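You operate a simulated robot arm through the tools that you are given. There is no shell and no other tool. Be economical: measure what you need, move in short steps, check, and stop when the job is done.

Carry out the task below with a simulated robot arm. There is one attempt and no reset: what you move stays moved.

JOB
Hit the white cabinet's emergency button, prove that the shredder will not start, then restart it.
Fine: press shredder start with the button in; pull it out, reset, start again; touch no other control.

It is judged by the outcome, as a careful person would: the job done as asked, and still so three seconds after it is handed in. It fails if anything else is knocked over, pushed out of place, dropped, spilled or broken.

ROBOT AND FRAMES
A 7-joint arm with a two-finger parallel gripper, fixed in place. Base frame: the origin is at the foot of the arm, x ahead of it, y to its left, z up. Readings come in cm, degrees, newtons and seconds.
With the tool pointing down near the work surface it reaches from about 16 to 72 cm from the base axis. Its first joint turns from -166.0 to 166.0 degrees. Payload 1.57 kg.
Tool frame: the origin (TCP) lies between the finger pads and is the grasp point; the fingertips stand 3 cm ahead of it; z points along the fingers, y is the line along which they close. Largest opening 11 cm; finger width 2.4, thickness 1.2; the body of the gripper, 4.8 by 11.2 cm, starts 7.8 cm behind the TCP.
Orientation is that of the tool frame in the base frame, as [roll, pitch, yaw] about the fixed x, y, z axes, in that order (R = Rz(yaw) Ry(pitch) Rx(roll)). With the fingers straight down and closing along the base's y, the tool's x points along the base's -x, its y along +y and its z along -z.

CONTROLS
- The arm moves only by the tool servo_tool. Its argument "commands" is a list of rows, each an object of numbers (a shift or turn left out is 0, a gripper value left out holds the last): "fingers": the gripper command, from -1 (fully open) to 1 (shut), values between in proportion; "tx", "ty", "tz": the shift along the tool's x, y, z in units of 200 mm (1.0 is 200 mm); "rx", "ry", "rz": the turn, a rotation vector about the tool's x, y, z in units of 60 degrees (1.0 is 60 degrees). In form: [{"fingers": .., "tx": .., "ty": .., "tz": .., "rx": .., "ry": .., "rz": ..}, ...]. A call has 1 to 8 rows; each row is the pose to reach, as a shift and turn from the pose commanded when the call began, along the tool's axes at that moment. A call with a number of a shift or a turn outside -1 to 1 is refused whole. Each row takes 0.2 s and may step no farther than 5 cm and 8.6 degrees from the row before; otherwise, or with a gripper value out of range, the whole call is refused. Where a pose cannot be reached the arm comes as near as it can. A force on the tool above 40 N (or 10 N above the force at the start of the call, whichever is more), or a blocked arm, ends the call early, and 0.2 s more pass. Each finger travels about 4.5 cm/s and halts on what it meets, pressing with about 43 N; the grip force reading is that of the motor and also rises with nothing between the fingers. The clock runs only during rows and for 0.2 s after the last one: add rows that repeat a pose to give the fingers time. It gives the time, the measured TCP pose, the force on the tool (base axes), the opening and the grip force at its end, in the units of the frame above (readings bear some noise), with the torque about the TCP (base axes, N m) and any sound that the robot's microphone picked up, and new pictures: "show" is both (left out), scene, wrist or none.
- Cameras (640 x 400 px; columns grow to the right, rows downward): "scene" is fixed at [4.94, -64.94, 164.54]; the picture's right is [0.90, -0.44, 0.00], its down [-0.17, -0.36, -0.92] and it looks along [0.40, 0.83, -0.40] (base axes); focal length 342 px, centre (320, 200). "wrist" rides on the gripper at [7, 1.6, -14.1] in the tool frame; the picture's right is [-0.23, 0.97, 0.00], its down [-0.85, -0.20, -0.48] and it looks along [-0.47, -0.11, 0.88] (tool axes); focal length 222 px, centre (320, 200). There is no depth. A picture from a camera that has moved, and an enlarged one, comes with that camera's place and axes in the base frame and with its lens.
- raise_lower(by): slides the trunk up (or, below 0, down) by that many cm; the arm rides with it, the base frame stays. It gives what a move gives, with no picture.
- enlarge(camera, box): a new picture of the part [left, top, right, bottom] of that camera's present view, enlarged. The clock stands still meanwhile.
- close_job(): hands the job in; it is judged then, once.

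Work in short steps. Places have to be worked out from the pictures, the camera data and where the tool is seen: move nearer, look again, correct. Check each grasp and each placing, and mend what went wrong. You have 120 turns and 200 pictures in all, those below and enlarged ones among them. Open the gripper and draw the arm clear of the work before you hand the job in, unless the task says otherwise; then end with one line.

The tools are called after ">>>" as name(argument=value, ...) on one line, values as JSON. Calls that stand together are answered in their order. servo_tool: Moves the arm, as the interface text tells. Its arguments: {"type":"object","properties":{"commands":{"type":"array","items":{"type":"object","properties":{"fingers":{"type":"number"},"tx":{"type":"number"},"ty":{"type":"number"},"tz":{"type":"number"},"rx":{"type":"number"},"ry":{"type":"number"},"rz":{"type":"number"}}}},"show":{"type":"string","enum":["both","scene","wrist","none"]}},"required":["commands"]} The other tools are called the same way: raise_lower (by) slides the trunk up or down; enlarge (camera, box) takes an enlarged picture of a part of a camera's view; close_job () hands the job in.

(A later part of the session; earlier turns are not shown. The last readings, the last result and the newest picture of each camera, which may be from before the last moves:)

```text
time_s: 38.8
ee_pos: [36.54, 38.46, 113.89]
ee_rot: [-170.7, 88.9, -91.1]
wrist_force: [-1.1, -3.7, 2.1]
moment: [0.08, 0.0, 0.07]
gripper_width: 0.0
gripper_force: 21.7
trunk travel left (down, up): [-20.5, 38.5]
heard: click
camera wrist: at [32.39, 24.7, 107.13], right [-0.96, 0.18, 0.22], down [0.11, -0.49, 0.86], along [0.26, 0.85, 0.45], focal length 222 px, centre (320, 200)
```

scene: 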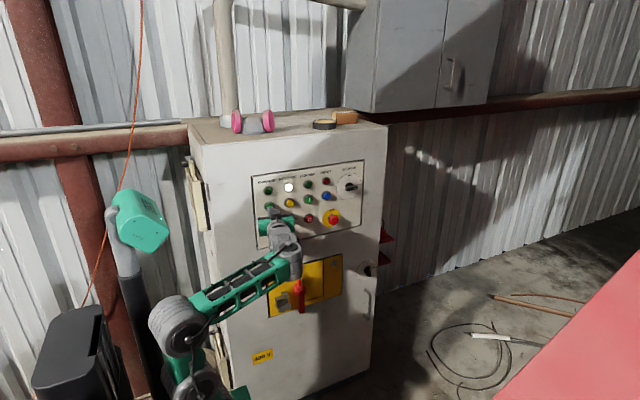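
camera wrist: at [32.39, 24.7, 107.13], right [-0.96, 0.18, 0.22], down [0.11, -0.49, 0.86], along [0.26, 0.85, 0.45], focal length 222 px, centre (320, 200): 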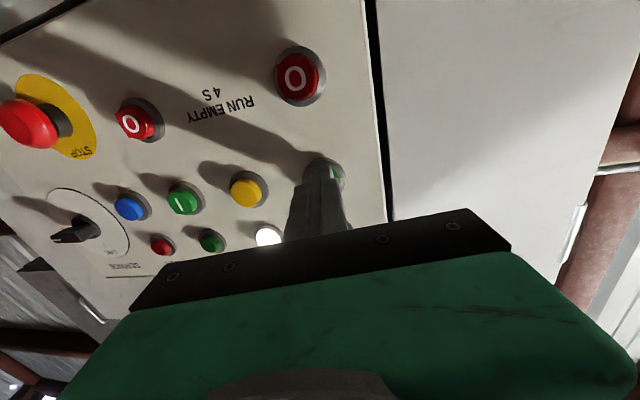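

A click was heard and the lamp is still dark. Retract and check the lamp closely.

>>> servo_tool(commands=[{"ty": -0.018, "tz": -0.1}, {"ty": -0.036, "tz": -0.2}, {"ty": -0.05, "tz": -0.28}, {"ty": -0.05, "tz": -0.28}], show="none")

>>> enlarge(camera="scene", box=[240, 150, 400, 250])

```text
time_s: 39.8
ee_pos: [36.35, 32.73, 114.01]
ee_rot: [-172.6, 88.9, -92.9]
wrist_force: [0.0, -0.1, -0.6]
moment: [0.04, -0.01, 0.01]
gripper_width: 0.01
gripper_force: 21.3
trunk travel left (down, up): [-20.5, 38.5]
```

```text
4.00 times, centred on (320, 200) of scene
camera zoom: at [4.94, -64.94, 164.54], right [0.9, -0.44, 0.0], down [-0.17, -0.36, -0.92], along [0.4, 0.83, -0.4], focal length 1370 px, centre (320, 200)
```

zoom: 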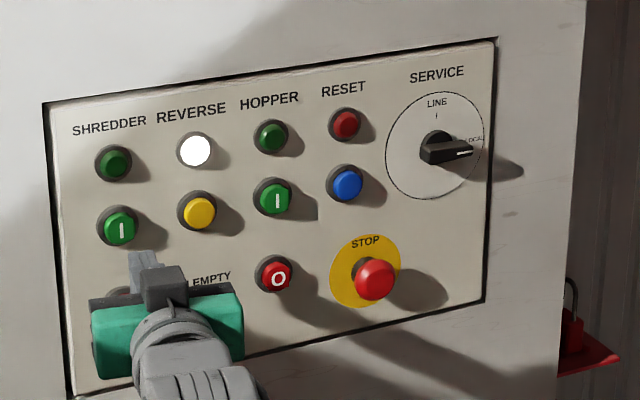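

Proof obtained: lamp stays off. Now go back toward the E-stop to pull it, opening the fingers to ~7 cm on the way.

>>> servo_tool(commands=[{"tx": 0.07, "ty": -0.141, "tz": 0.015}, {"tx": 0.14, "ty": -0.282, "tz": 0.03}, {"tx": 0.21, "ty": -0.423, "tz": 0.045}, {"tx": 0.28, "ty": -0.564, "tz": 0.06}, {"tx": 0.35, "ty": -0.705, "tz": 0.075}, {"tx": 0.42, "ty": -0.846, "tz": 0.09, "fingers": -0.27}, {"tx": 0.49, "ty": -0.987, "tz": 0.104}], show="none")

>>> servo_tool(commands=[{"ty": -0.1, "tz": 0.02}, {"ty": -0.2, "tz": 0.03}, {"ty": -0.24, "tz": 0.04}, {"ty": -0.24, "tz": 0.04}], show="both")

```text
time_s: 41.4
ee_pos: [56.3, 31.17, 103.97]
ee_rot: [-170.3, 88.9, -90.6]
wrist_force: [-0.4, -0.6, 0.7]
moment: [-0.03, 0.03, -0.02]
gripper_width: 4.99
gripper_force: 0.0
trunk travel left (down, up): [-20.5, 38.5]
```

```text
time_s: 42.4
ee_pos: [60.93, 31.12, 104.19]
ee_rot: [-174.3, 88.9, -94.6]
wrist_force: [-0.3, 0.7, -0.2]
moment: [0.02, 0.01, 0.02]
gripper_width: 6.99
gripper_force: 0.1
trunk travel left (down, up): [-20.5, 38.5]
camera wrist: at [56.95, 17.37, 97.42], right [-0.96, 0.18, 0.23], down [0.11, -0.49, 0.86], along [0.26, 0.85, 0.45], focal length 222 px, centre (320, 200)
```

scene: 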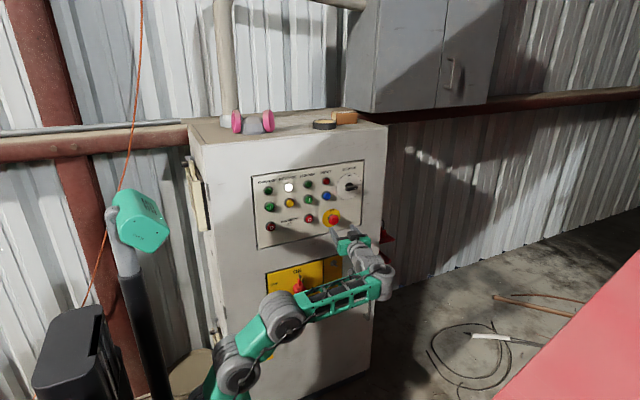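
wrist: 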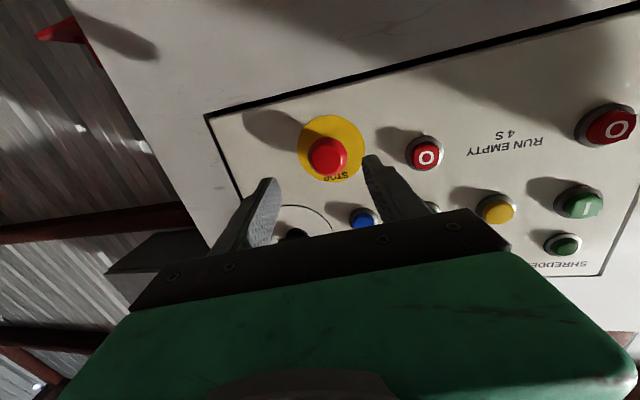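

E-stop head ≈[61.8, 40, 104.2]; fingers will straddle it. Advance 4.5 cm and check.

>>> servo_tool(commands=[{"ty": -0.01, "tz": 0.1}, {"ty": 0.0, "tz": 0.18}, {"ty": 0.011, "tz": 0.226}], show="none")

>>> enlarge(camera="wrist", box=[160, 60, 480, 260])

>>> enlarge(camera="scene", box=[295, 180, 391, 240])

```text
time_s: 43.2
ee_pos: [61.84, 35.61, 104.06]
ee_rot: [-174.0, 88.9, -94.4]
wrist_force: [-0.1, -0.2, 0.0]
moment: [0.02, 0.02, 0.02]
gripper_width: 6.99
gripper_force: 0.1
trunk travel left (down, up): [-20.5, 38.5]
```

```text
2.00 times, centred on (320, 160) of wrist
camera zoom: at [57.66, 21.85, 97.31], right [-0.96, 0.18, 0.23], down [0.11, -0.49, 0.86], along [0.26, 0.85, 0.45], focal length 444 px, centre (320, 280)
```

zoom: 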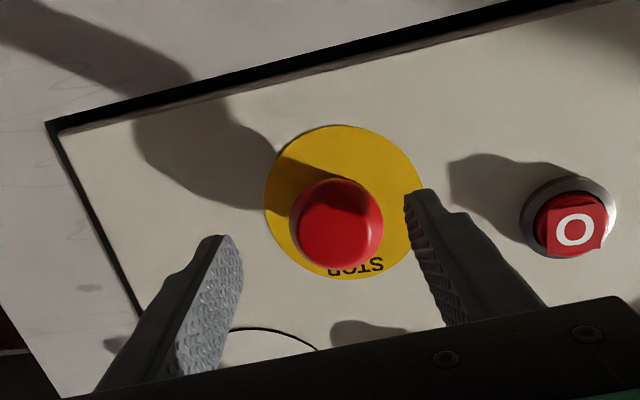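

```text
6.67 times, centred on (343, 210) of scene
camera zoom: at [4.94, -64.94, 164.54], right [0.9, -0.44, 0.0], down [-0.17, -0.36, -0.92], along [0.4, 0.83, -0.4], focal length 2283 px, centre (167, 133)
```

zoom: 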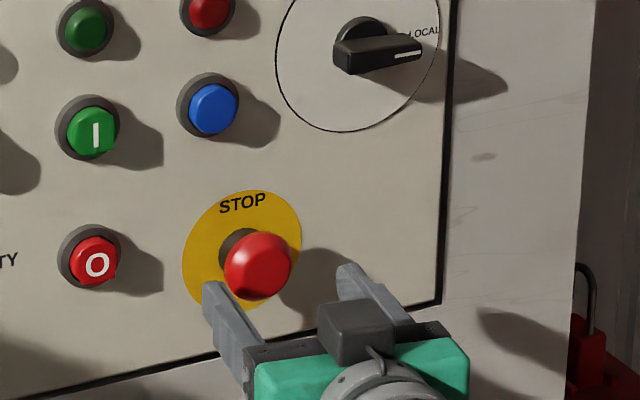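

Alignment good. Advance to TCP y≈38.2 and check before closing.

>>> servo_tool(commands=[{"ty": 0.02, "tz": 0.06}, {"ty": 0.038, "tz": 0.126}, {"ty": 0.038, "tz": 0.126}], show="none")

>>> enlarge(camera="wrist", box=[160, 60, 480, 260])

>>> enlarge(camera="scene", box=[295, 180, 391, 240])

```text
time_s: 44.0
ee_pos: [61.32, 38.19, 103.98]
ee_rot: [-172.7, 89.0, -93.0]
wrist_force: [0.4, 0.5, -0.3]
moment: [-0.01, 0.02, 0.01]
gripper_width: 7.01
gripper_force: 0.0
trunk travel left (down, up): [-20.5, 38.5]
```

```text
2.00 times, centred on (320, 160) of wrist
camera zoom: at [57.24, 24.51, 97.27], right [-0.96, 0.18, 0.22], down [0.11, -0.49, 0.86], along [0.26, 0.85, 0.45], focal length 444 px, centre (320, 280)
```

zoom: 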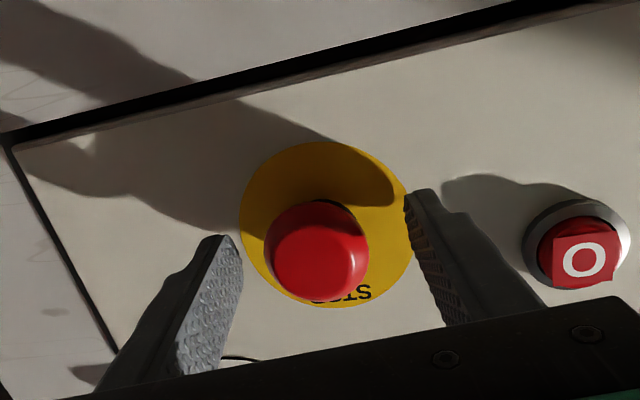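

```text
6.67 times, centred on (343, 210) of scene
camera zoom: at [4.94, -64.94, 164.54], right [0.9, -0.44, 0.0], down [-0.17, -0.36, -0.92], along [0.4, 0.83, -0.4], focal length 2283 px, centre (167, 133)
```

zoom: 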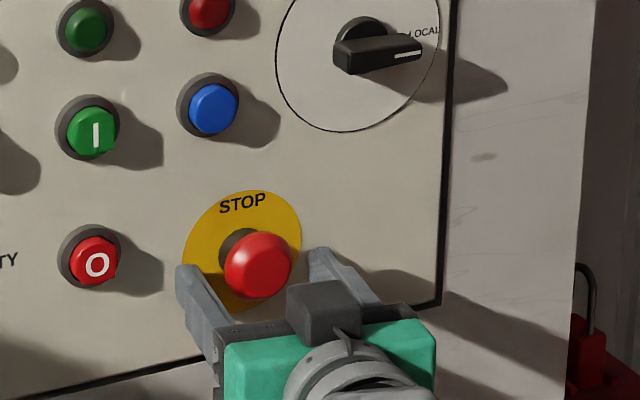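

The head lies between the pads, centred. Close on it.

>>> servo_tool(commands=[{"fingers": 0.2}, {"fingers": 0.5}, {"fingers": 0.8}, {"fingers": 0.8}], show="none")

>>> enlarge(camera="wrist", box=[160, 60, 480, 260])

```text
time_s: 45.0
ee_pos: [61.56, 38.16, 104.08]
ee_rot: [-174.9, 88.8, -95.6]
wrist_force: [16.8, -0.5, 5.1]
moment: [0.01, 0.03, -0.57]
gripper_width: 4.18
gripper_force: 28.9
trunk travel left (down, up): [-20.5, 38.5]
```

```text
2.00 times, centred on (320, 160) of wrist
camera zoom: at [57.43, 24.42, 97.23], right [-0.96, 0.18, 0.23], down [0.11, -0.49, 0.86], along [0.27, 0.85, 0.45], focal length 444 px, centre (320, 280)
```

zoom: 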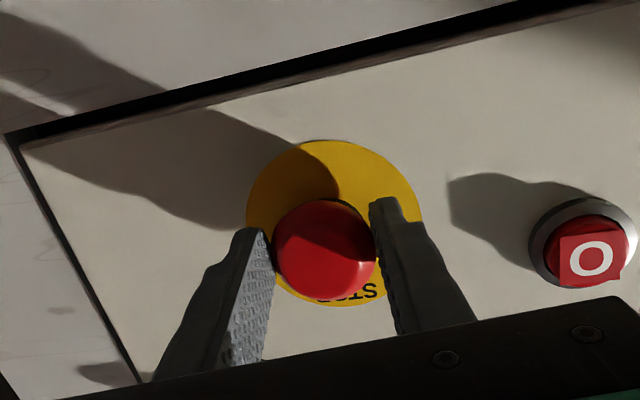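

Gripped at 4.2 cm. Pull straight back in small steps.

>>> servo_tool(commands=[{"ty": -0.012, "tz": 0.0, "fingers": 1}, {"ty": -0.017, "tz": -0.025}, {"ty": -0.021, "tz": -0.05}, {"ty": -0.026, "tz": -0.075}, {"ty": -0.03, "tz": -0.1}], show="both")

```text
time_s: 46.3
ee_pos: [61.66, 36.82, 104.07]
ee_rot: [-172.5, 89.0, -92.7]
wrist_force: [12.2, 35.6, 2.6]
moment: [-0.01, 0.14, -0.26]
gripper_width: 4.14
gripper_force: 44.7
trunk travel left (down, up): [-20.5, 38.5]
stopped in row 5: the force on the tool passed its limit at 42 N (the readings are from after the stop); the commanded pose is now the measured one
camera wrist: at [57.53, 22.99, 97.24], right [-0.96, 0.18, 0.22], down [0.11, -0.49, 0.86], along [0.26, 0.85, 0.45], focal length 222 px, centre (320, 200)
```

scene: 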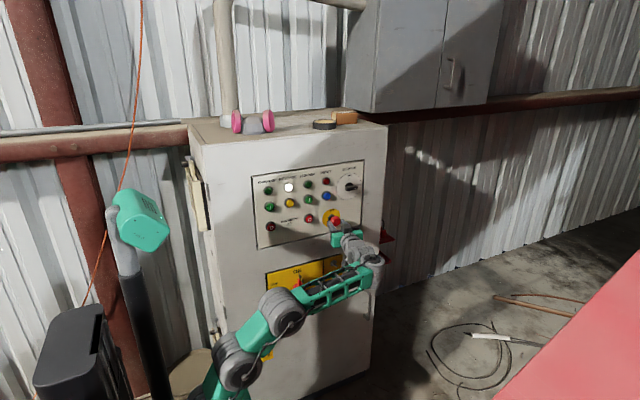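
wrist: 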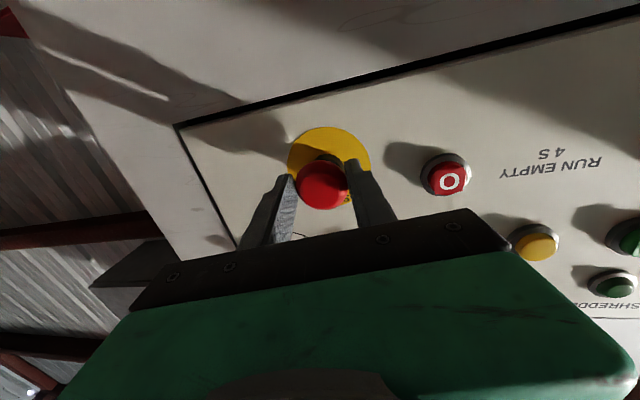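

It came out ~1.3 cm and hit its end stop. Ease, open the fingers, and inspect.

>>> servo_tool(commands=[{"tz": 0.005}, {"fingers": 0.1}, {"fingers": -0.27}, {"fingers": -0.27}], show="none")

>>> servo_tool(commands=[{"ty": -0.018, "tz": -0.1}, {"ty": -0.036, "tz": -0.2}, {"ty": -0.054, "tz": -0.3}, {"ty": -0.054, "tz": -0.3}], show="wrist")

>>> enlarge(camera="scene", box=[240, 150, 400, 250])

```text
time_s: 47.3
ee_pos: [61.58, 36.21, 104.3]
ee_rot: [-168.6, 89.0, -89.0]
wrist_force: [0.1, -0.6, 0.0]
moment: [0.0, 0.01, 0.0]
gripper_width: 6.99
gripper_force: 0.1
trunk travel left (down, up): [-20.5, 38.5]
```

```text
time_s: 48.3
ee_pos: [61.36, 30.09, 104.44]
ee_rot: [-168.6, 88.9, -89.0]
wrist_force: [-0.1, 0.3, 0.3]
moment: [-0.01, 0.02, 0.01]
gripper_width: 7.01
gripper_force: 0.1
trunk travel left (down, up): [-20.5, 38.5]
camera wrist: at [57.42, 16.32, 97.59], right [-0.96, 0.18, 0.22], down [0.11, -0.49, 0.86], along [0.26, 0.85, 0.45], focal length 222 px, centre (320, 200)
```

wrist: 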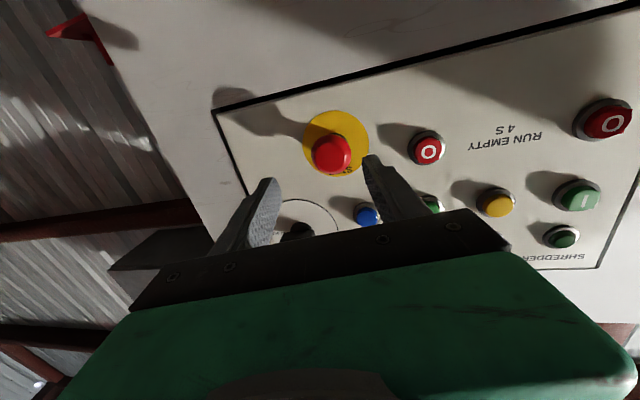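

```text
4.00 times, centred on (320, 200) of scene
camera zoom: at [4.94, -64.94, 164.54], right [0.9, -0.44, 0.0], down [-0.17, -0.36, -0.92], along [0.4, 0.83, -0.4], focal length 1370 px, centre (320, 200)
```

zoom: 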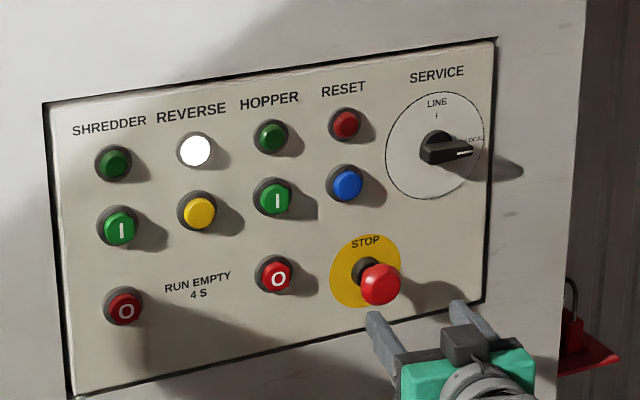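

E-stop is out again. Next the blue Reset at ≈[59.3, 41, 114]; close the fingers and align in front.

>>> servo_tool(commands=[{"tx": -0.12, "ty": 0.03, "tz": -0.006, "fingers": 1}, {"tx": -0.24, "ty": 0.06, "tz": -0.012}, {"tx": -0.36, "ty": 0.09, "tz": -0.018}, {"tx": -0.485, "ty": 0.128, "tz": -0.023}, {"tx": -0.485, "ty": 0.128, "tz": -0.023}], show="none")

>>> servo_tool(commands=[{"ty": 0.018, "tz": 0.1}, {"ty": 0.03, "tz": 0.17}, {"ty": 0.03, "tz": 0.17}], show="both")

```text
time_s: 49.5
ee_pos: [58.9, 30.19, 114.04]
ee_rot: [-167.3, 89.0, -87.7]
wrist_force: [0.3, -0.3, -0.4]
moment: [0.03, 0.03, 0.01]
gripper_width: 0.0
gripper_force: 20.4
trunk travel left (down, up): [-20.5, 38.5]
```

```text
time_s: 50.3
ee_pos: [58.98, 33.77, 113.94]
ee_rot: [-169.9, 89.0, -90.2]
wrist_force: [-0.3, -0.5, -0.3]
moment: [0.0, -0.01, -0.04]
gripper_width: 0.01
gripper_force: 21.3
trunk travel left (down, up): [-20.5, 38.5]
camera wrist: at [54.87, 20.08, 107.08], right [-0.96, 0.18, 0.22], down [0.11, -0.49, 0.86], along [0.26, 0.85, 0.45], focal length 222 px, centre (320, 200)
```

scene: 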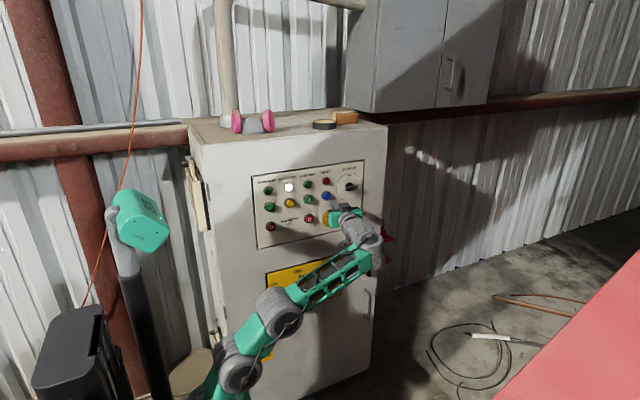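
wrist: 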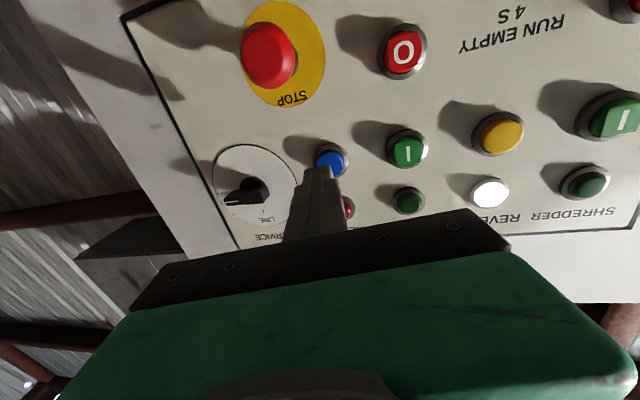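

Aligned to within ~0.4 cm. Correct x and press Reset.

>>> servo_tool(commands=[{"ty": 0.038, "tz": 0.095}, {"ty": 0.051, "tz": 0.168}, {"ty": 0.056, "tz": 0.193}, {"ty": 0.059, "tz": 0.213}, {"ty": 0.063, "tz": 0.232}, {"ty": 0.065, "tz": 0.242}], show="both")

```text
time_s: 51.7
ee_pos: [58.66, 38.59, 113.95]
ee_rot: [-166.6, 89.0, -87.0]
wrist_force: [-1.4, -6.1, -1.2]
moment: [0.01, -0.01, 0.07]
gripper_width: 0.04
gripper_force: 21.1
trunk travel left (down, up): [-20.5, 38.5]
heard: click
camera wrist: at [54.49, 24.91, 107.08], right [-0.96, 0.18, 0.22], down [0.11, -0.49, 0.86], along [0.27, 0.85, 0.45], focal length 222 px, centre (320, 200)
```

scene: 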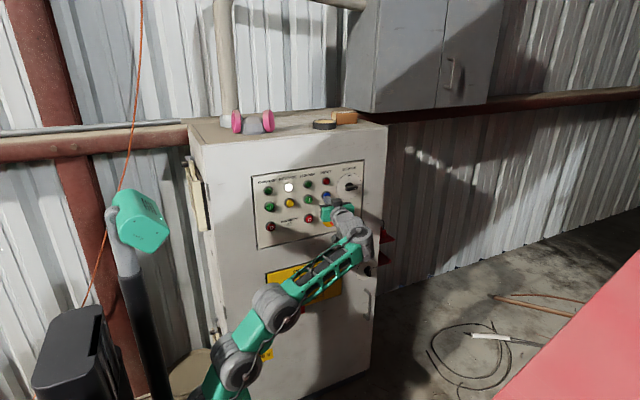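
wrist: 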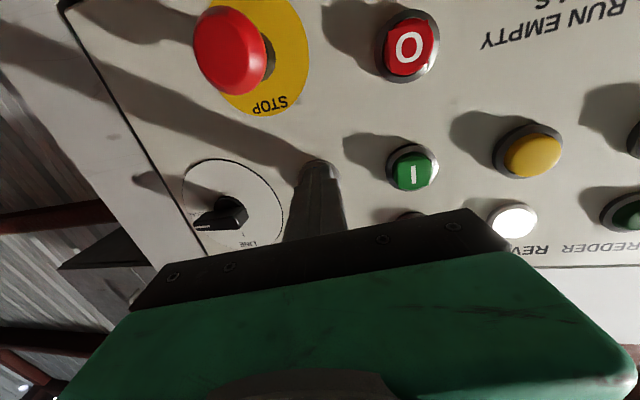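

Reset clicked. Retract and travel back to the front of Shredder start.

>>> servo_tool(commands=[{"ty": -0.018, "tz": -0.1}, {"ty": -0.036, "tz": -0.2}, {"ty": -0.05, "tz": -0.27}, {"ty": -0.05, "tz": -0.27}], show="none")

>>> servo_tool(commands=[{"ty": 0.14, "tz": -0.025}, {"ty": 0.28, "tz": -0.05}, {"ty": 0.42, "tz": -0.075}, {"ty": 0.56, "tz": -0.1}, {"ty": 0.7, "tz": -0.127}, {"ty": 0.84, "tz": -0.152}, {"ty": 0.98, "tz": -0.178}, {"ty": 0.98, "tz": -0.178}], show="scene")

```text
time_s: 52.7
ee_pos: [58.7, 33.34, 114.01]
ee_rot: [-168.4, 89.0, -88.8]
wrist_force: [0.3, 0.6, -0.1]
moment: [0.04, -0.03, -0.02]
gripper_width: 0.0
gripper_force: 20.9
trunk travel left (down, up): [-20.5, 38.5]
```

```text
time_s: 54.5
ee_pos: [38.62, 33.21, 114.07]
ee_rot: [-167.9, 89.0, -88.2]
wrist_force: [0.0, 0.6, -1.0]
moment: [-0.01, 0.02, -0.03]
gripper_width: 0.0
gripper_force: 21.3
trunk travel left (down, up): [-20.5, 38.5]
```

scene: 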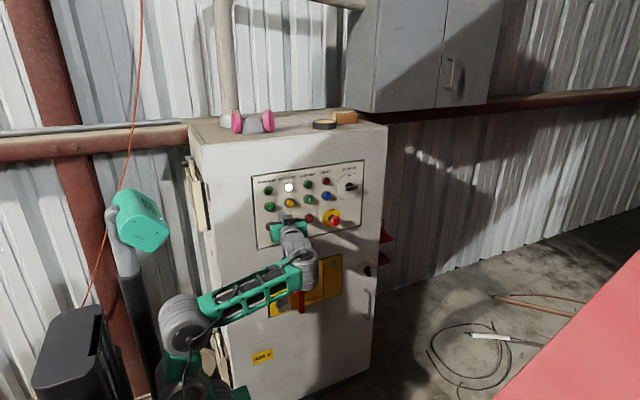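

Align x by −2.2 cm and press Shredder start as before.

>>> servo_tool(commands=[{"ty": 0.11, "tz": -0.02}, {"ty": 0.129, "tz": 0.078}, {"ty": 0.142, "tz": 0.152}, {"ty": 0.149, "tz": 0.191}, {"ty": 0.154, "tz": 0.216}, {"ty": 0.157, "tz": 0.235}, {"ty": 0.159, "tz": 0.245}], show="both")

```text
time_s: 56.1
ee_pos: [36.4, 38.59, 113.83]
ee_rot: [-168.8, 89.0, -89.2]
wrist_force: [0.5, -3.7, 0.3]
moment: [0.04, 0.03, 0.0]
gripper_width: 0.0
gripper_force: 21.7
trunk travel left (down, up): [-20.5, 38.5]
heard: click
camera wrist: at [32.35, 24.84, 107.02], right [-0.96, 0.18, 0.22], down [0.11, -0.49, 0.86], along [0.27, 0.85, 0.45], focal length 222 px, centre (320, 200)
```

scene: 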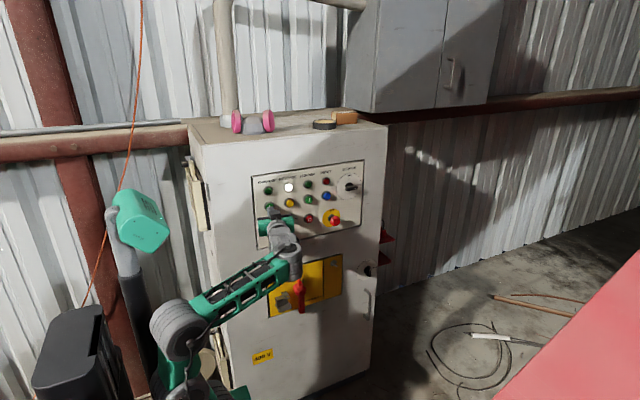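
wrist: 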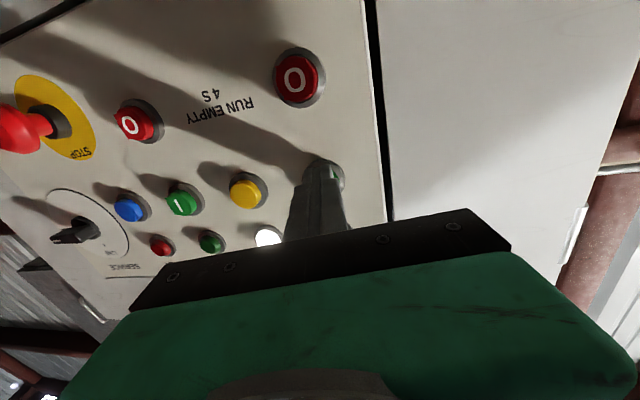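

Clicked, but the lamp isn't visibly lit yet. Retract and inspect.

>>> servo_tool(commands=[{"ty": -0.018, "tz": -0.1}, {"ty": -0.036, "tz": -0.2}, {"ty": -0.05, "tz": -0.27}, {"ty": -0.05, "tz": -0.27}], show="none")

>>> enlarge(camera="scene", box=[240, 150, 400, 250])

```text
time_s: 57.1
ee_pos: [36.4, 33.1, 113.88]
ee_rot: [-168.3, 89.0, -88.5]
wrist_force: [-0.3, 0.1, 0.8]
moment: [-0.01, 0.02, 0.02]
gripper_width: 0.0
gripper_force: 21.3
trunk travel left (down, up): [-20.5, 38.5]
```

```text
4.00 times, centred on (320, 200) of scene
camera zoom: at [4.94, -64.94, 164.54], right [0.9, -0.44, 0.0], down [-0.17, -0.36, -0.92], along [0.4, 0.83, -0.4], focal length 1370 px, centre (320, 200)
```

zoom: 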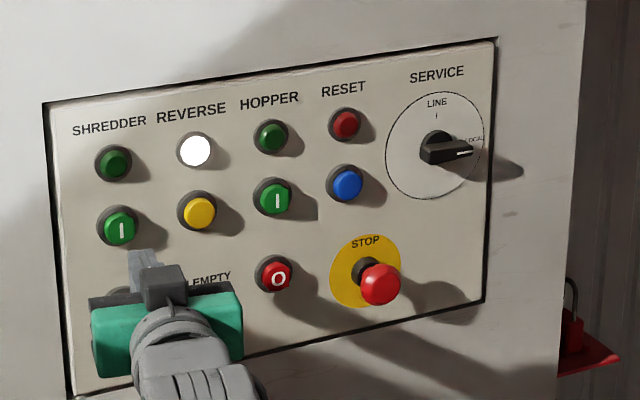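

Not running yet. I'll press start again more deeply and hold briefly, in case the previous press was too short.

>>> servo_tool(commands=[{"ty": 0.018, "tz": 0.1}, {"ty": 0.036, "tz": 0.2}, {"ty": 0.045, "tz": 0.25}, {"ty": 0.05, "tz": 0.28}, {"ty": 0.054, "tz": 0.3}, {"ty": 0.056, "tz": 0.31}, {"ty": 0.056, "tz": 0.31}, {"ty": 0.056, "tz": 0.31}], show="none")

>>> enlarge(camera="scene", box=[240, 150, 400, 250])

```text
time_s: 58.9
ee_pos: [36.43, 38.93, 114.06]
ee_rot: [-170.8, 89.2, -91.3]
wrist_force: [1.9, -32.5, -3.6]
moment: [0.16, -0.01, 0.02]
gripper_width: 0.01
gripper_force: 21.0
trunk travel left (down, up): [-20.5, 38.5]
heard: click
```

```text
4.00 times, centred on (320, 200) of scene
camera zoom: at [4.94, -64.94, 164.54], right [0.9, -0.44, 0.0], down [-0.17, -0.36, -0.92], along [0.4, 0.83, -0.4], focal length 1370 px, centre (320, 200)
```

zoom: 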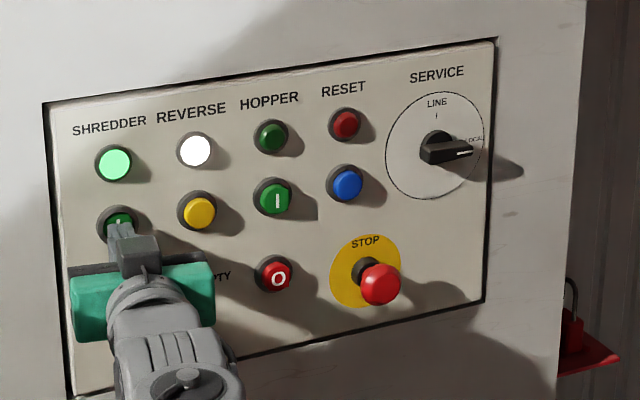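

The shredder started with a full-depth press. But that means my earlier shallow press with the E-stop in may not have truly actuated, so the proof was doubtful. I'll repeat the sequence properly: retract and return to the E-stop.

>>> servo_tool(commands=[{"ty": -0.018, "tz": -0.1}, {"ty": -0.036, "tz": -0.2}, {"ty": -0.054, "tz": -0.3}, {"ty": -0.054, "tz": -0.3}], show="none")

>>> servo_tool(commands=[{"tx": 0.07, "ty": -0.141, "tz": 0.015}, {"tx": 0.14, "ty": -0.282, "tz": 0.03}, {"tx": 0.21, "ty": -0.423, "tz": 0.045}, {"tx": 0.28, "ty": -0.564, "tz": 0.06}, {"tx": 0.35, "ty": -0.705, "tz": 0.075}, {"tx": 0.42, "ty": -0.846, "tz": 0.09}, {"tx": 0.48, "ty": -0.987, "tz": 0.104}], show="scene")

```text
time_s: 59.9
ee_pos: [36.37, 33.53, 113.91]
ee_rot: [-168.7, 89.0, -88.9]
wrist_force: [-0.1, 0.5, -0.5]
moment: [-0.02, 0.0, 0.0]
gripper_width: 0.02
gripper_force: 21.0
trunk travel left (down, up): [-20.5, 38.5]
```

```text
time_s: 61.5
ee_pos: [56.41, 31.68, 104.32]
ee_rot: [-163.9, 89.0, -84.2]
wrist_force: [-0.3, -0.2, 0.2]
moment: [-0.03, 0.0, 0.0]
gripper_width: 0.0
gripper_force: 21.6
trunk travel left (down, up): [-20.5, 38.5]
```

scene: 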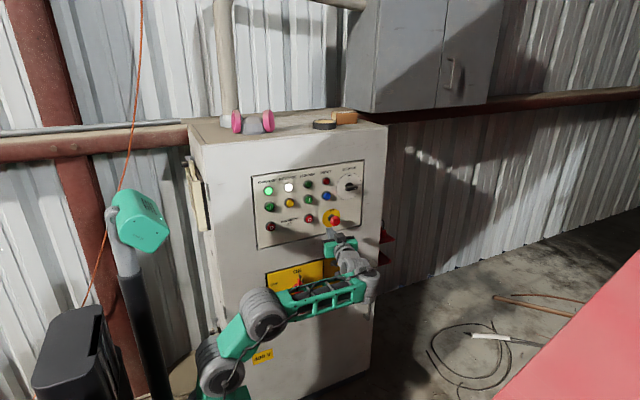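

Shredder running. Align with the E-stop and push it in.

>>> servo_tool(commands=[{"ty": -0.12, "tz": 0.01}, {"ty": -0.243, "tz": 0.019}, {"ty": -0.243, "tz": 0.019}], show="none")

>>> servo_tool(commands=[{"ty": 0.018, "tz": 0.1}, {"ty": 0.032, "tz": 0.18}, {"ty": 0.036, "tz": 0.205}, {"ty": 0.041, "tz": 0.23}, {"ty": 0.045, "tz": 0.25}, {"ty": 0.048, "tz": 0.27}, {"ty": 0.05, "tz": 0.29}], show="wrist")

>>> enlarge(camera="scene", box=[240, 150, 400, 250])

```text
time_s: 62.3
ee_pos: [61.22, 31.38, 104.27]
ee_rot: [-169.1, 89.0, -89.5]
wrist_force: [-0.1, 0.0, -0.5]
moment: [0.01, 0.01, -0.01]
gripper_width: 0.0
gripper_force: 21.7
trunk travel left (down, up): [-20.5, 38.5]
```

```text
time_s: 63.9
ee_pos: [61.22, 36.52, 104.33]
ee_rot: [-175.1, 89.2, -95.5]
wrist_force: [-9.7, -39.5, -3.9]
moment: [0.22, -0.06, 0.52]
gripper_width: 0.0
gripper_force: 21.6
trunk travel left (down, up): [-20.5, 38.5]
stopped in row 7: the force on the tool passed its limit at 42 N (the readings are from after the stop); the commanded pose is now the measured one
camera wrist: at [57.05, 22.86, 97.51], right [-0.96, 0.18, 0.23], down [0.11, -0.49, 0.86], along [0.27, 0.85, 0.45], focal length 222 px, centre (320, 200)
```

wrist: 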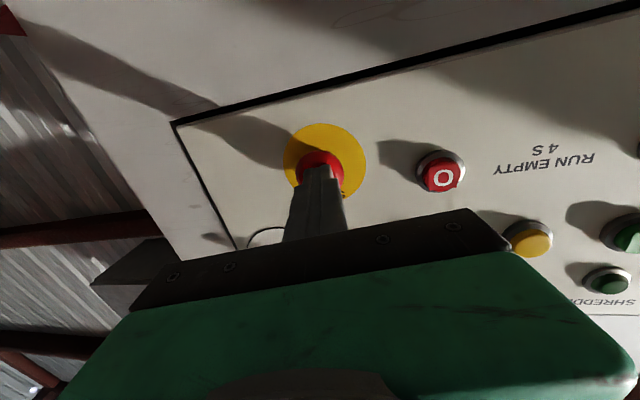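

```text
4.00 times, centred on (320, 200) of scene
camera zoom: at [4.94, -64.94, 164.54], right [0.9, -0.44, 0.0], down [-0.17, -0.36, -0.92], along [0.4, 0.83, -0.4], focal length 1370 px, centre (320, 200)
```

zoom: 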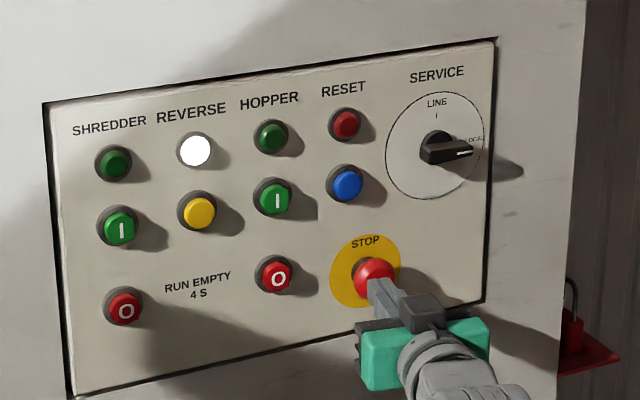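

E-stop in, lamp off. Retract and travel to Shredder start again.

>>> servo_tool(commands=[{"ty": -0.018, "tz": -0.1}, {"ty": -0.036, "tz": -0.2}, {"ty": -0.048, "tz": -0.26}, {"ty": -0.048, "tz": -0.26}], show="none")

>>> servo_tool(commands=[{"tx": -0.07, "ty": 0.14, "tz": -0.02}, {"tx": -0.14, "ty": 0.28, "tz": -0.03}, {"tx": -0.21, "ty": 0.42, "tz": -0.045}, {"tx": -0.28, "ty": 0.56, "tz": -0.06}, {"tx": -0.35, "ty": 0.7, "tz": -0.075}, {"tx": -0.42, "ty": 0.84, "tz": -0.09}, {"tx": -0.48, "ty": 0.98, "tz": -0.1}, {"tx": -0.48, "ty": 0.98, "tz": -0.1}], show="none")

```text
time_s: 64.9
ee_pos: [61.12, 31.74, 104.26]
ee_rot: [-175.5, 88.8, -95.7]
wrist_force: [-0.3, -1.0, -0.2]
moment: [0.01, -0.01, -0.02]
gripper_width: 0.0
gripper_force: 21.4
trunk travel left (down, up): [-20.5, 38.5]
```

```text
time_s: 66.7
ee_pos: [41.17, 33.43, 113.71]
ee_rot: [-176.5, 88.9, -96.5]
wrist_force: [0.9, -0.3, -0.1]
moment: [-0.02, 0.01, -0.04]
gripper_width: 0.03
gripper_force: 21.1
trunk travel left (down, up): [-20.5, 38.5]
```

>>> servo_tool(commands=[{"tx": -0.012, "ty": 0.12, "tz": -0.02}, {"tx": -0.012, "ty": 0.234, "tz": -0.043}, {"tx": -0.012, "ty": 0.234, "tz": -0.043}], show="wrist")

```text
time_s: 67.5
ee_pos: [36.77, 33.36, 113.9]
ee_rot: [-174.7, 88.9, -94.8]
wrist_force: [0.3, 0.0, -0.3]
moment: [-0.03, 0.02, 0.02]
gripper_width: 0.03
gripper_force: 20.8
trunk travel left (down, up): [-20.5, 38.5]
camera wrist: at [32.51, 19.62, 107.18], right [-0.96, 0.18, 0.23], down [0.11, -0.49, 0.86], along [0.26, 0.85, 0.45], focal length 222 px, centre (320, 200)
```

wrist: 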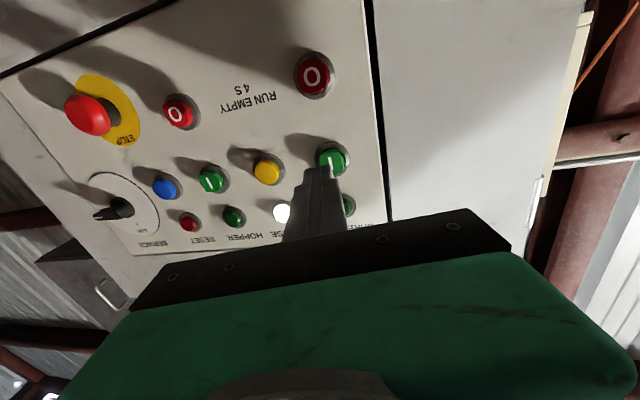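

Aligned. Full-depth press of start with E-stop in, held.

>>> servo_tool(commands=[{"ty": 0.033, "tz": 0.1}, {"ty": 0.05, "tz": 0.19}, {"ty": 0.058, "tz": 0.24}, {"ty": 0.063, "tz": 0.265}, {"ty": 0.067, "tz": 0.285}, {"ty": 0.069, "tz": 0.297}, {"ty": 0.069, "tz": 0.297}, {"ty": 0.069, "tz": 0.297}], show="none")

>>> enlarge(camera="scene", box=[240, 150, 400, 250])

```text
time_s: 68.9
ee_pos: [36.42, 39.14, 114.09]
ee_rot: [-175.9, 88.9, -96.1]
wrist_force: [-6.2, -40.1, -7.4]
moment: [0.13, -0.12, 0.25]
gripper_width: 0.0
gripper_force: 20.8
trunk travel left (down, up): [-20.5, 38.5]
heard: click
stopped in row 6: the force on the tool passed its limit at 42 N (the readings are from after the stop); the commanded pose is now the measured one
```

```text
4.00 times, centred on (320, 200) of scene
camera zoom: at [4.94, -64.94, 164.54], right [0.9, -0.44, 0.0], down [-0.17, -0.36, -0.92], along [0.4, 0.83, -0.4], focal length 1370 px, centre (320, 200)
```

zoom: 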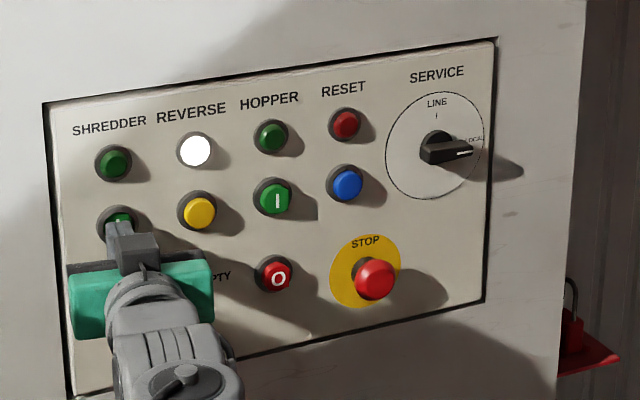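

Pressed fully to the stop with the E-stop in: lamp stays dark, a valid proof. Retract and return to the E-stop with fingers opening.

>>> servo_tool(commands=[{"ty": -0.018, "tz": -0.1}, {"ty": -0.036, "tz": -0.2}, {"ty": -0.054, "tz": -0.3}, {"ty": -0.054, "tz": -0.3}], show="none")

>>> servo_tool(commands=[{"tx": 0.07, "ty": -0.141, "tz": 0.015}, {"tx": 0.14, "ty": -0.282, "tz": 0.03}, {"tx": 0.21, "ty": -0.423, "tz": 0.045}, {"tx": 0.28, "ty": -0.564, "tz": 0.06}, {"tx": 0.35, "ty": -0.705, "tz": 0.07}, {"tx": 0.42, "ty": -0.846, "tz": 0.08, "fingers": -0.27}, {"tx": 0.49, "ty": -0.987, "tz": 0.08}], show="none")

>>> enlarge(camera="scene", box=[240, 150, 400, 250])

```text
time_s: 69.9
ee_pos: [36.35, 33.36, 114.13]
ee_rot: [-177.4, 88.7, -97.6]
wrist_force: [-0.1, 0.9, 0.6]
moment: [0.04, 0.01, 0.0]
gripper_width: 0.01
gripper_force: 21.6
trunk travel left (down, up): [-20.5, 38.5]
```

```text
time_s: 71.5
ee_pos: [56.13, 31.49, 104.28]
ee_rot: [-174.0, 88.7, -94.3]
wrist_force: [-1.0, 0.3, 0.2]
moment: [-0.02, -0.01, -0.05]
gripper_width: 4.99
gripper_force: 0.0
trunk travel left (down, up): [-20.5, 38.5]
```

```text
4.00 times, centred on (320, 200) of scene
camera zoom: at [4.94, -64.94, 164.54], right [0.9, -0.44, 0.0], down [-0.17, -0.36, -0.92], along [0.4, 0.83, -0.4], focal length 1370 px, centre (320, 200)
```

zoom: 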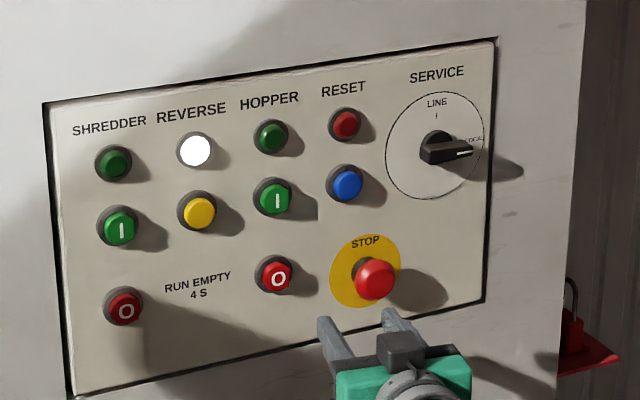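

Still off. Align around the mushroom, then advance.

>>> servo_tool(commands=[{"ty": -0.12, "tz": 0.02}, {"ty": -0.25, "tz": 0.046}, {"ty": -0.25, "tz": 0.046}], show="none")

>>> servo_tool(commands=[{"tx": 0.005, "ty": 0.018, "tz": 0.1}, {"tx": 0.005, "ty": 0.036, "tz": 0.2}, {"tx": 0.005, "ty": 0.045, "tz": 0.25}, {"tx": 0.005, "ty": 0.045, "tz": 0.25}], show="wrist")

```text
time_s: 72.3
ee_pos: [61.07, 31.3, 104.25]
ee_rot: [-178.6, 88.9, -98.8]
wrist_force: [0.9, -0.7, -0.4]
moment: [0.02, -0.02, 0.01]
gripper_width: 6.97
gripper_force: 0.0
trunk travel left (down, up): [-20.5, 38.5]
```

```text
time_s: 73.3
ee_pos: [61.07, 36.32, 103.89]
ee_rot: [-178.0, 88.7, -98.1]
wrist_force: [-0.2, -0.2, -0.7]
moment: [-0.01, 0.01, 0.0]
gripper_width: 6.97
gripper_force: 0.0
trunk travel left (down, up): [-20.5, 38.5]
camera wrist: at [57.08, 22.7, 97.31], right [-0.96, 0.18, 0.23], down [0.11, -0.49, 0.87], along [0.26, 0.86, 0.45], focal length 222 px, centre (320, 200)
```

wrist: 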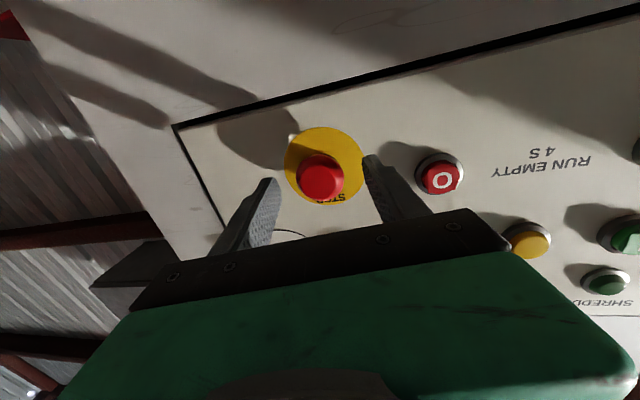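

Move the last 1.85 cm (+0.45 x) and close on the head.

>>> servo_tool(commands=[{"ty": -0.01, "tz": 0.05}, {"ty": -0.006, "tz": 0.095}, {"ty": -0.006, "tz": 0.095, "fingers": 0.2}, {"ty": -0.006, "tz": 0.095, "fingers": 0.5}, {"ty": -0.006, "tz": 0.095, "fingers": 0.8}, {"ty": -0.006, "tz": 0.095, "fingers": 0.8}], show="wrist")

```text
time_s: 74.7
ee_pos: [61.71, 38.2, 103.95]
ee_rot: [-177.5, 88.7, -97.9]
wrist_force: [4.5, 0.6, 2.1]
moment: [0.04, 0.0, -0.22]
gripper_width: 4.16
gripper_force: 29.3
trunk travel left (down, up): [-20.5, 38.5]
camera wrist: at [57.54, 24.5, 97.24], right [-0.96, 0.18, 0.23], down [0.11, -0.49, 0.87], along [0.26, 0.85, 0.45], focal length 222 px, centre (320, 200)
```

wrist: 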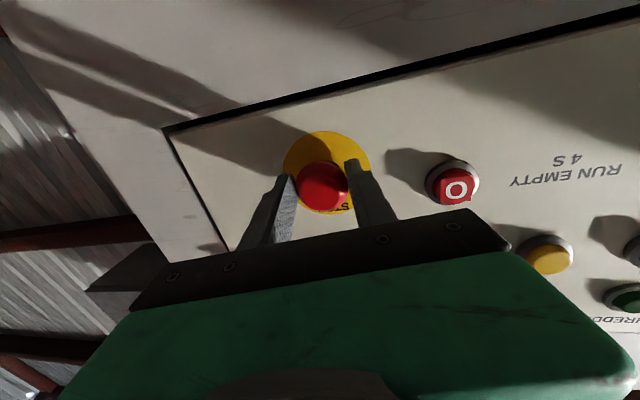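

Good grip. Pull back.

>>> servo_tool(commands=[{"fingers": 1}, {"ty": -0.005, "tz": -0.025}, {"ty": -0.009, "tz": -0.05}, {"ty": -0.013, "tz": -0.075}, {"ty": -0.018, "tz": -0.1}], show="none")

>>> servo_tool(commands=[{"tz": 0.005}, {"fingers": 0.1}, {"fingers": -0.27}, {"fingers": -0.27}], show="none")

>>> servo_tool(commands=[{"ty": -0.018, "tz": -0.1}, {"ty": -0.036, "tz": -0.2}, {"ty": -0.054, "tz": -0.3}, {"ty": -0.054, "tz": -0.3}], show="none")

>>> enlarge(camera="scene", box=[240, 150, 400, 250])

```text
time_s: 76.0
ee_pos: [61.73, 36.84, 103.99]
ee_rot: [-179.1, 88.7, -99.1]
wrist_force: [10.9, 36.5, 3.2]
moment: [-0.1, 0.13, -0.19]
gripper_width: 4.18
gripper_force: 44.9
trunk travel left (down, up): [-20.5, 38.5]
stopped in row 5: the force on the tool passed its limit at 42 N (the readings are from after the stop); the commanded pose is now the measured one
```

```text
time_s: 77.0
ee_pos: [61.69, 36.35, 104.21]
ee_rot: [-176.0, 88.9, -96.3]
wrist_force: [0.5, 0.1, 0.5]
moment: [0.02, 0.0, -0.01]
gripper_width: 7.0
gripper_force: 0.1
trunk travel left (down, up): [-20.5, 38.5]
```

```text
time_s: 78.0
ee_pos: [61.62, 30.27, 104.17]
ee_rot: [-176.5, 88.9, -96.9]
wrist_force: [-0.5, 0.1, 0.0]
moment: [0.01, -0.01, -0.03]
gripper_width: 6.98
gripper_force: 0.1
trunk travel left (down, up): [-20.5, 38.5]
```

```text
4.00 times, centred on (320, 200) of scene
camera zoom: at [4.94, -64.94, 164.54], right [0.9, -0.44, 0.0], down [-0.17, -0.36, -0.92], along [0.4, 0.83, -0.4], focal length 1370 px, centre (320, 200)
```

zoom: 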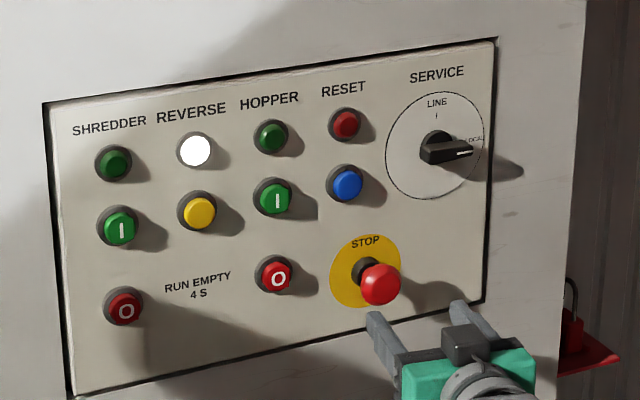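

E-stop out. Close fingers and align with Reset.

>>> servo_tool(commands=[{"tx": -0.12, "ty": 0.035, "tz": -0.006, "fingers": 1}, {"tx": -0.24, "ty": 0.07, "tz": -0.012}, {"tx": -0.36, "ty": 0.105, "tz": -0.018}, {"tx": -0.49, "ty": 0.143, "tz": -0.026}, {"tx": -0.49, "ty": 0.161, "tz": 0.074}, {"tx": -0.49, "ty": 0.174, "tz": 0.144}, {"tx": -0.49, "ty": 0.174, "tz": 0.144}], show="wrist")

```text
time_s: 79.6
ee_pos: [58.86, 33.84, 114.02]
ee_rot: [-176.7, 88.8, -96.9]
wrist_force: [0.7, -0.4, 0.0]
moment: [0.0, -0.01, 0.01]
gripper_width: 0.01
gripper_force: 21.1
trunk travel left (down, up): [-20.5, 38.5]
camera wrist: at [54.7, 20.16, 107.24], right [-0.96, 0.18, 0.23], down [0.11, -0.49, 0.86], along [0.27, 0.85, 0.45], focal length 222 px, centre (320, 200)
```

wrist: 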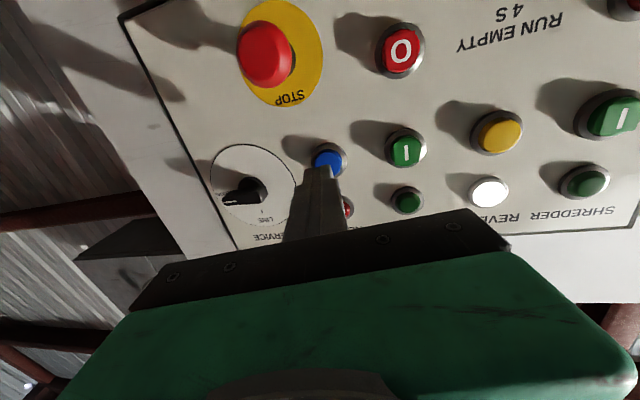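

Aligned; press Reset to full depth and hold.

>>> servo_tool(commands=[{"ty": 0.031, "tz": 0.095}, {"ty": 0.046, "tz": 0.18}, {"ty": 0.052, "tz": 0.215}, {"ty": 0.057, "tz": 0.24}, {"ty": 0.06, "tz": 0.258}, {"ty": 0.062, "tz": 0.268}, {"ty": 0.062, "tz": 0.268}], show="none")

>>> servo_tool(commands=[{"ty": -0.018, "tz": -0.1}, {"ty": -0.036, "tz": -0.2}, {"ty": -0.05, "tz": -0.28}, {"ty": -0.05, "tz": -0.28}], show="wrist")

```text
time_s: 81.2
ee_pos: [58.62, 38.94, 114.11]
ee_rot: [-177.0, 89.0, -97.3]
wrist_force: [-6.2, -31.7, -4.4]
moment: [0.11, -0.07, 0.19]
gripper_width: 0.0
gripper_force: 21.6
trunk travel left (down, up): [-20.5, 38.5]
heard: click
```

```text
time_s: 82.2
ee_pos: [58.49, 33.72, 113.96]
ee_rot: [-175.8, 88.8, -96.1]
wrist_force: [0.1, -0.2, 0.0]
moment: [0.01, 0.01, 0.01]
gripper_width: 0.0
gripper_force: 21.5
trunk travel left (down, up): [-20.5, 38.5]
camera wrist: at [54.36, 19.94, 107.24], right [-0.96, 0.18, 0.23], down [0.11, -0.49, 0.86], along [0.26, 0.85, 0.45], focal length 222 px, centre (320, 200)
```

wrist: 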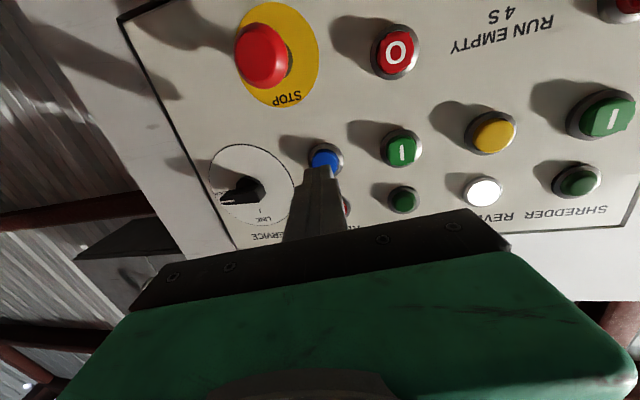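

Reset pressed fully. Travel to Shredder start.

>>> servo_tool(commands=[{"ty": 0.14, "tz": -0.027}, {"ty": 0.28, "tz": -0.055}, {"ty": 0.42, "tz": -0.08}, {"ty": 0.56, "tz": -0.105}, {"ty": 0.7, "tz": -0.13}, {"ty": 0.84, "tz": -0.155}, {"ty": 0.98, "tz": -0.18}, {"ty": 0.98, "tz": -0.18}], show="none")

>>> servo_tool(commands=[{"ty": 0.1, "tz": -0.018}, {"ty": 0.1, "tz": -0.018}], show="wrist")

```text
time_s: 84.0
ee_pos: [38.79, 33.66, 114.19]
ee_rot: [-175.5, 88.9, -95.7]
wrist_force: [0.0, 0.7, 0.9]
moment: [0.0, 0.0, 0.03]
gripper_width: 0.02
gripper_force: 21.0
trunk travel left (down, up): [-20.5, 38.5]
```

```text
time_s: 84.6
ee_pos: [36.66, 33.64, 114.17]
ee_rot: [-176.0, 88.9, -96.4]
wrist_force: [0.1, 0.5, 0.8]
moment: [-0.01, 0.02, -0.03]
gripper_width: 0.0
gripper_force: 21.2
trunk travel left (down, up): [-20.5, 38.5]
camera wrist: at [32.55, 19.96, 107.38], right [-0.96, 0.18, 0.23], down [0.11, -0.49, 0.86], along [0.27, 0.85, 0.45], focal length 222 px, centre (320, 200)
```

wrist: 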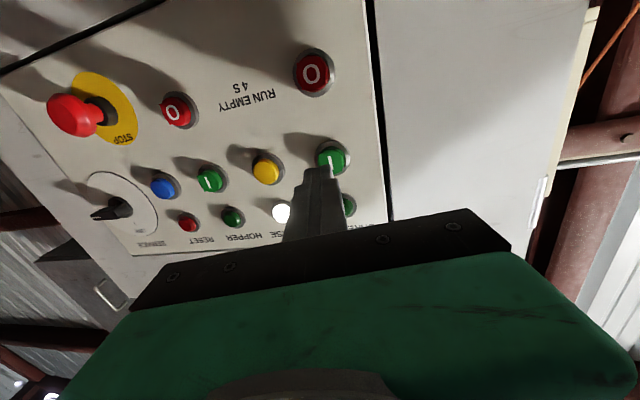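

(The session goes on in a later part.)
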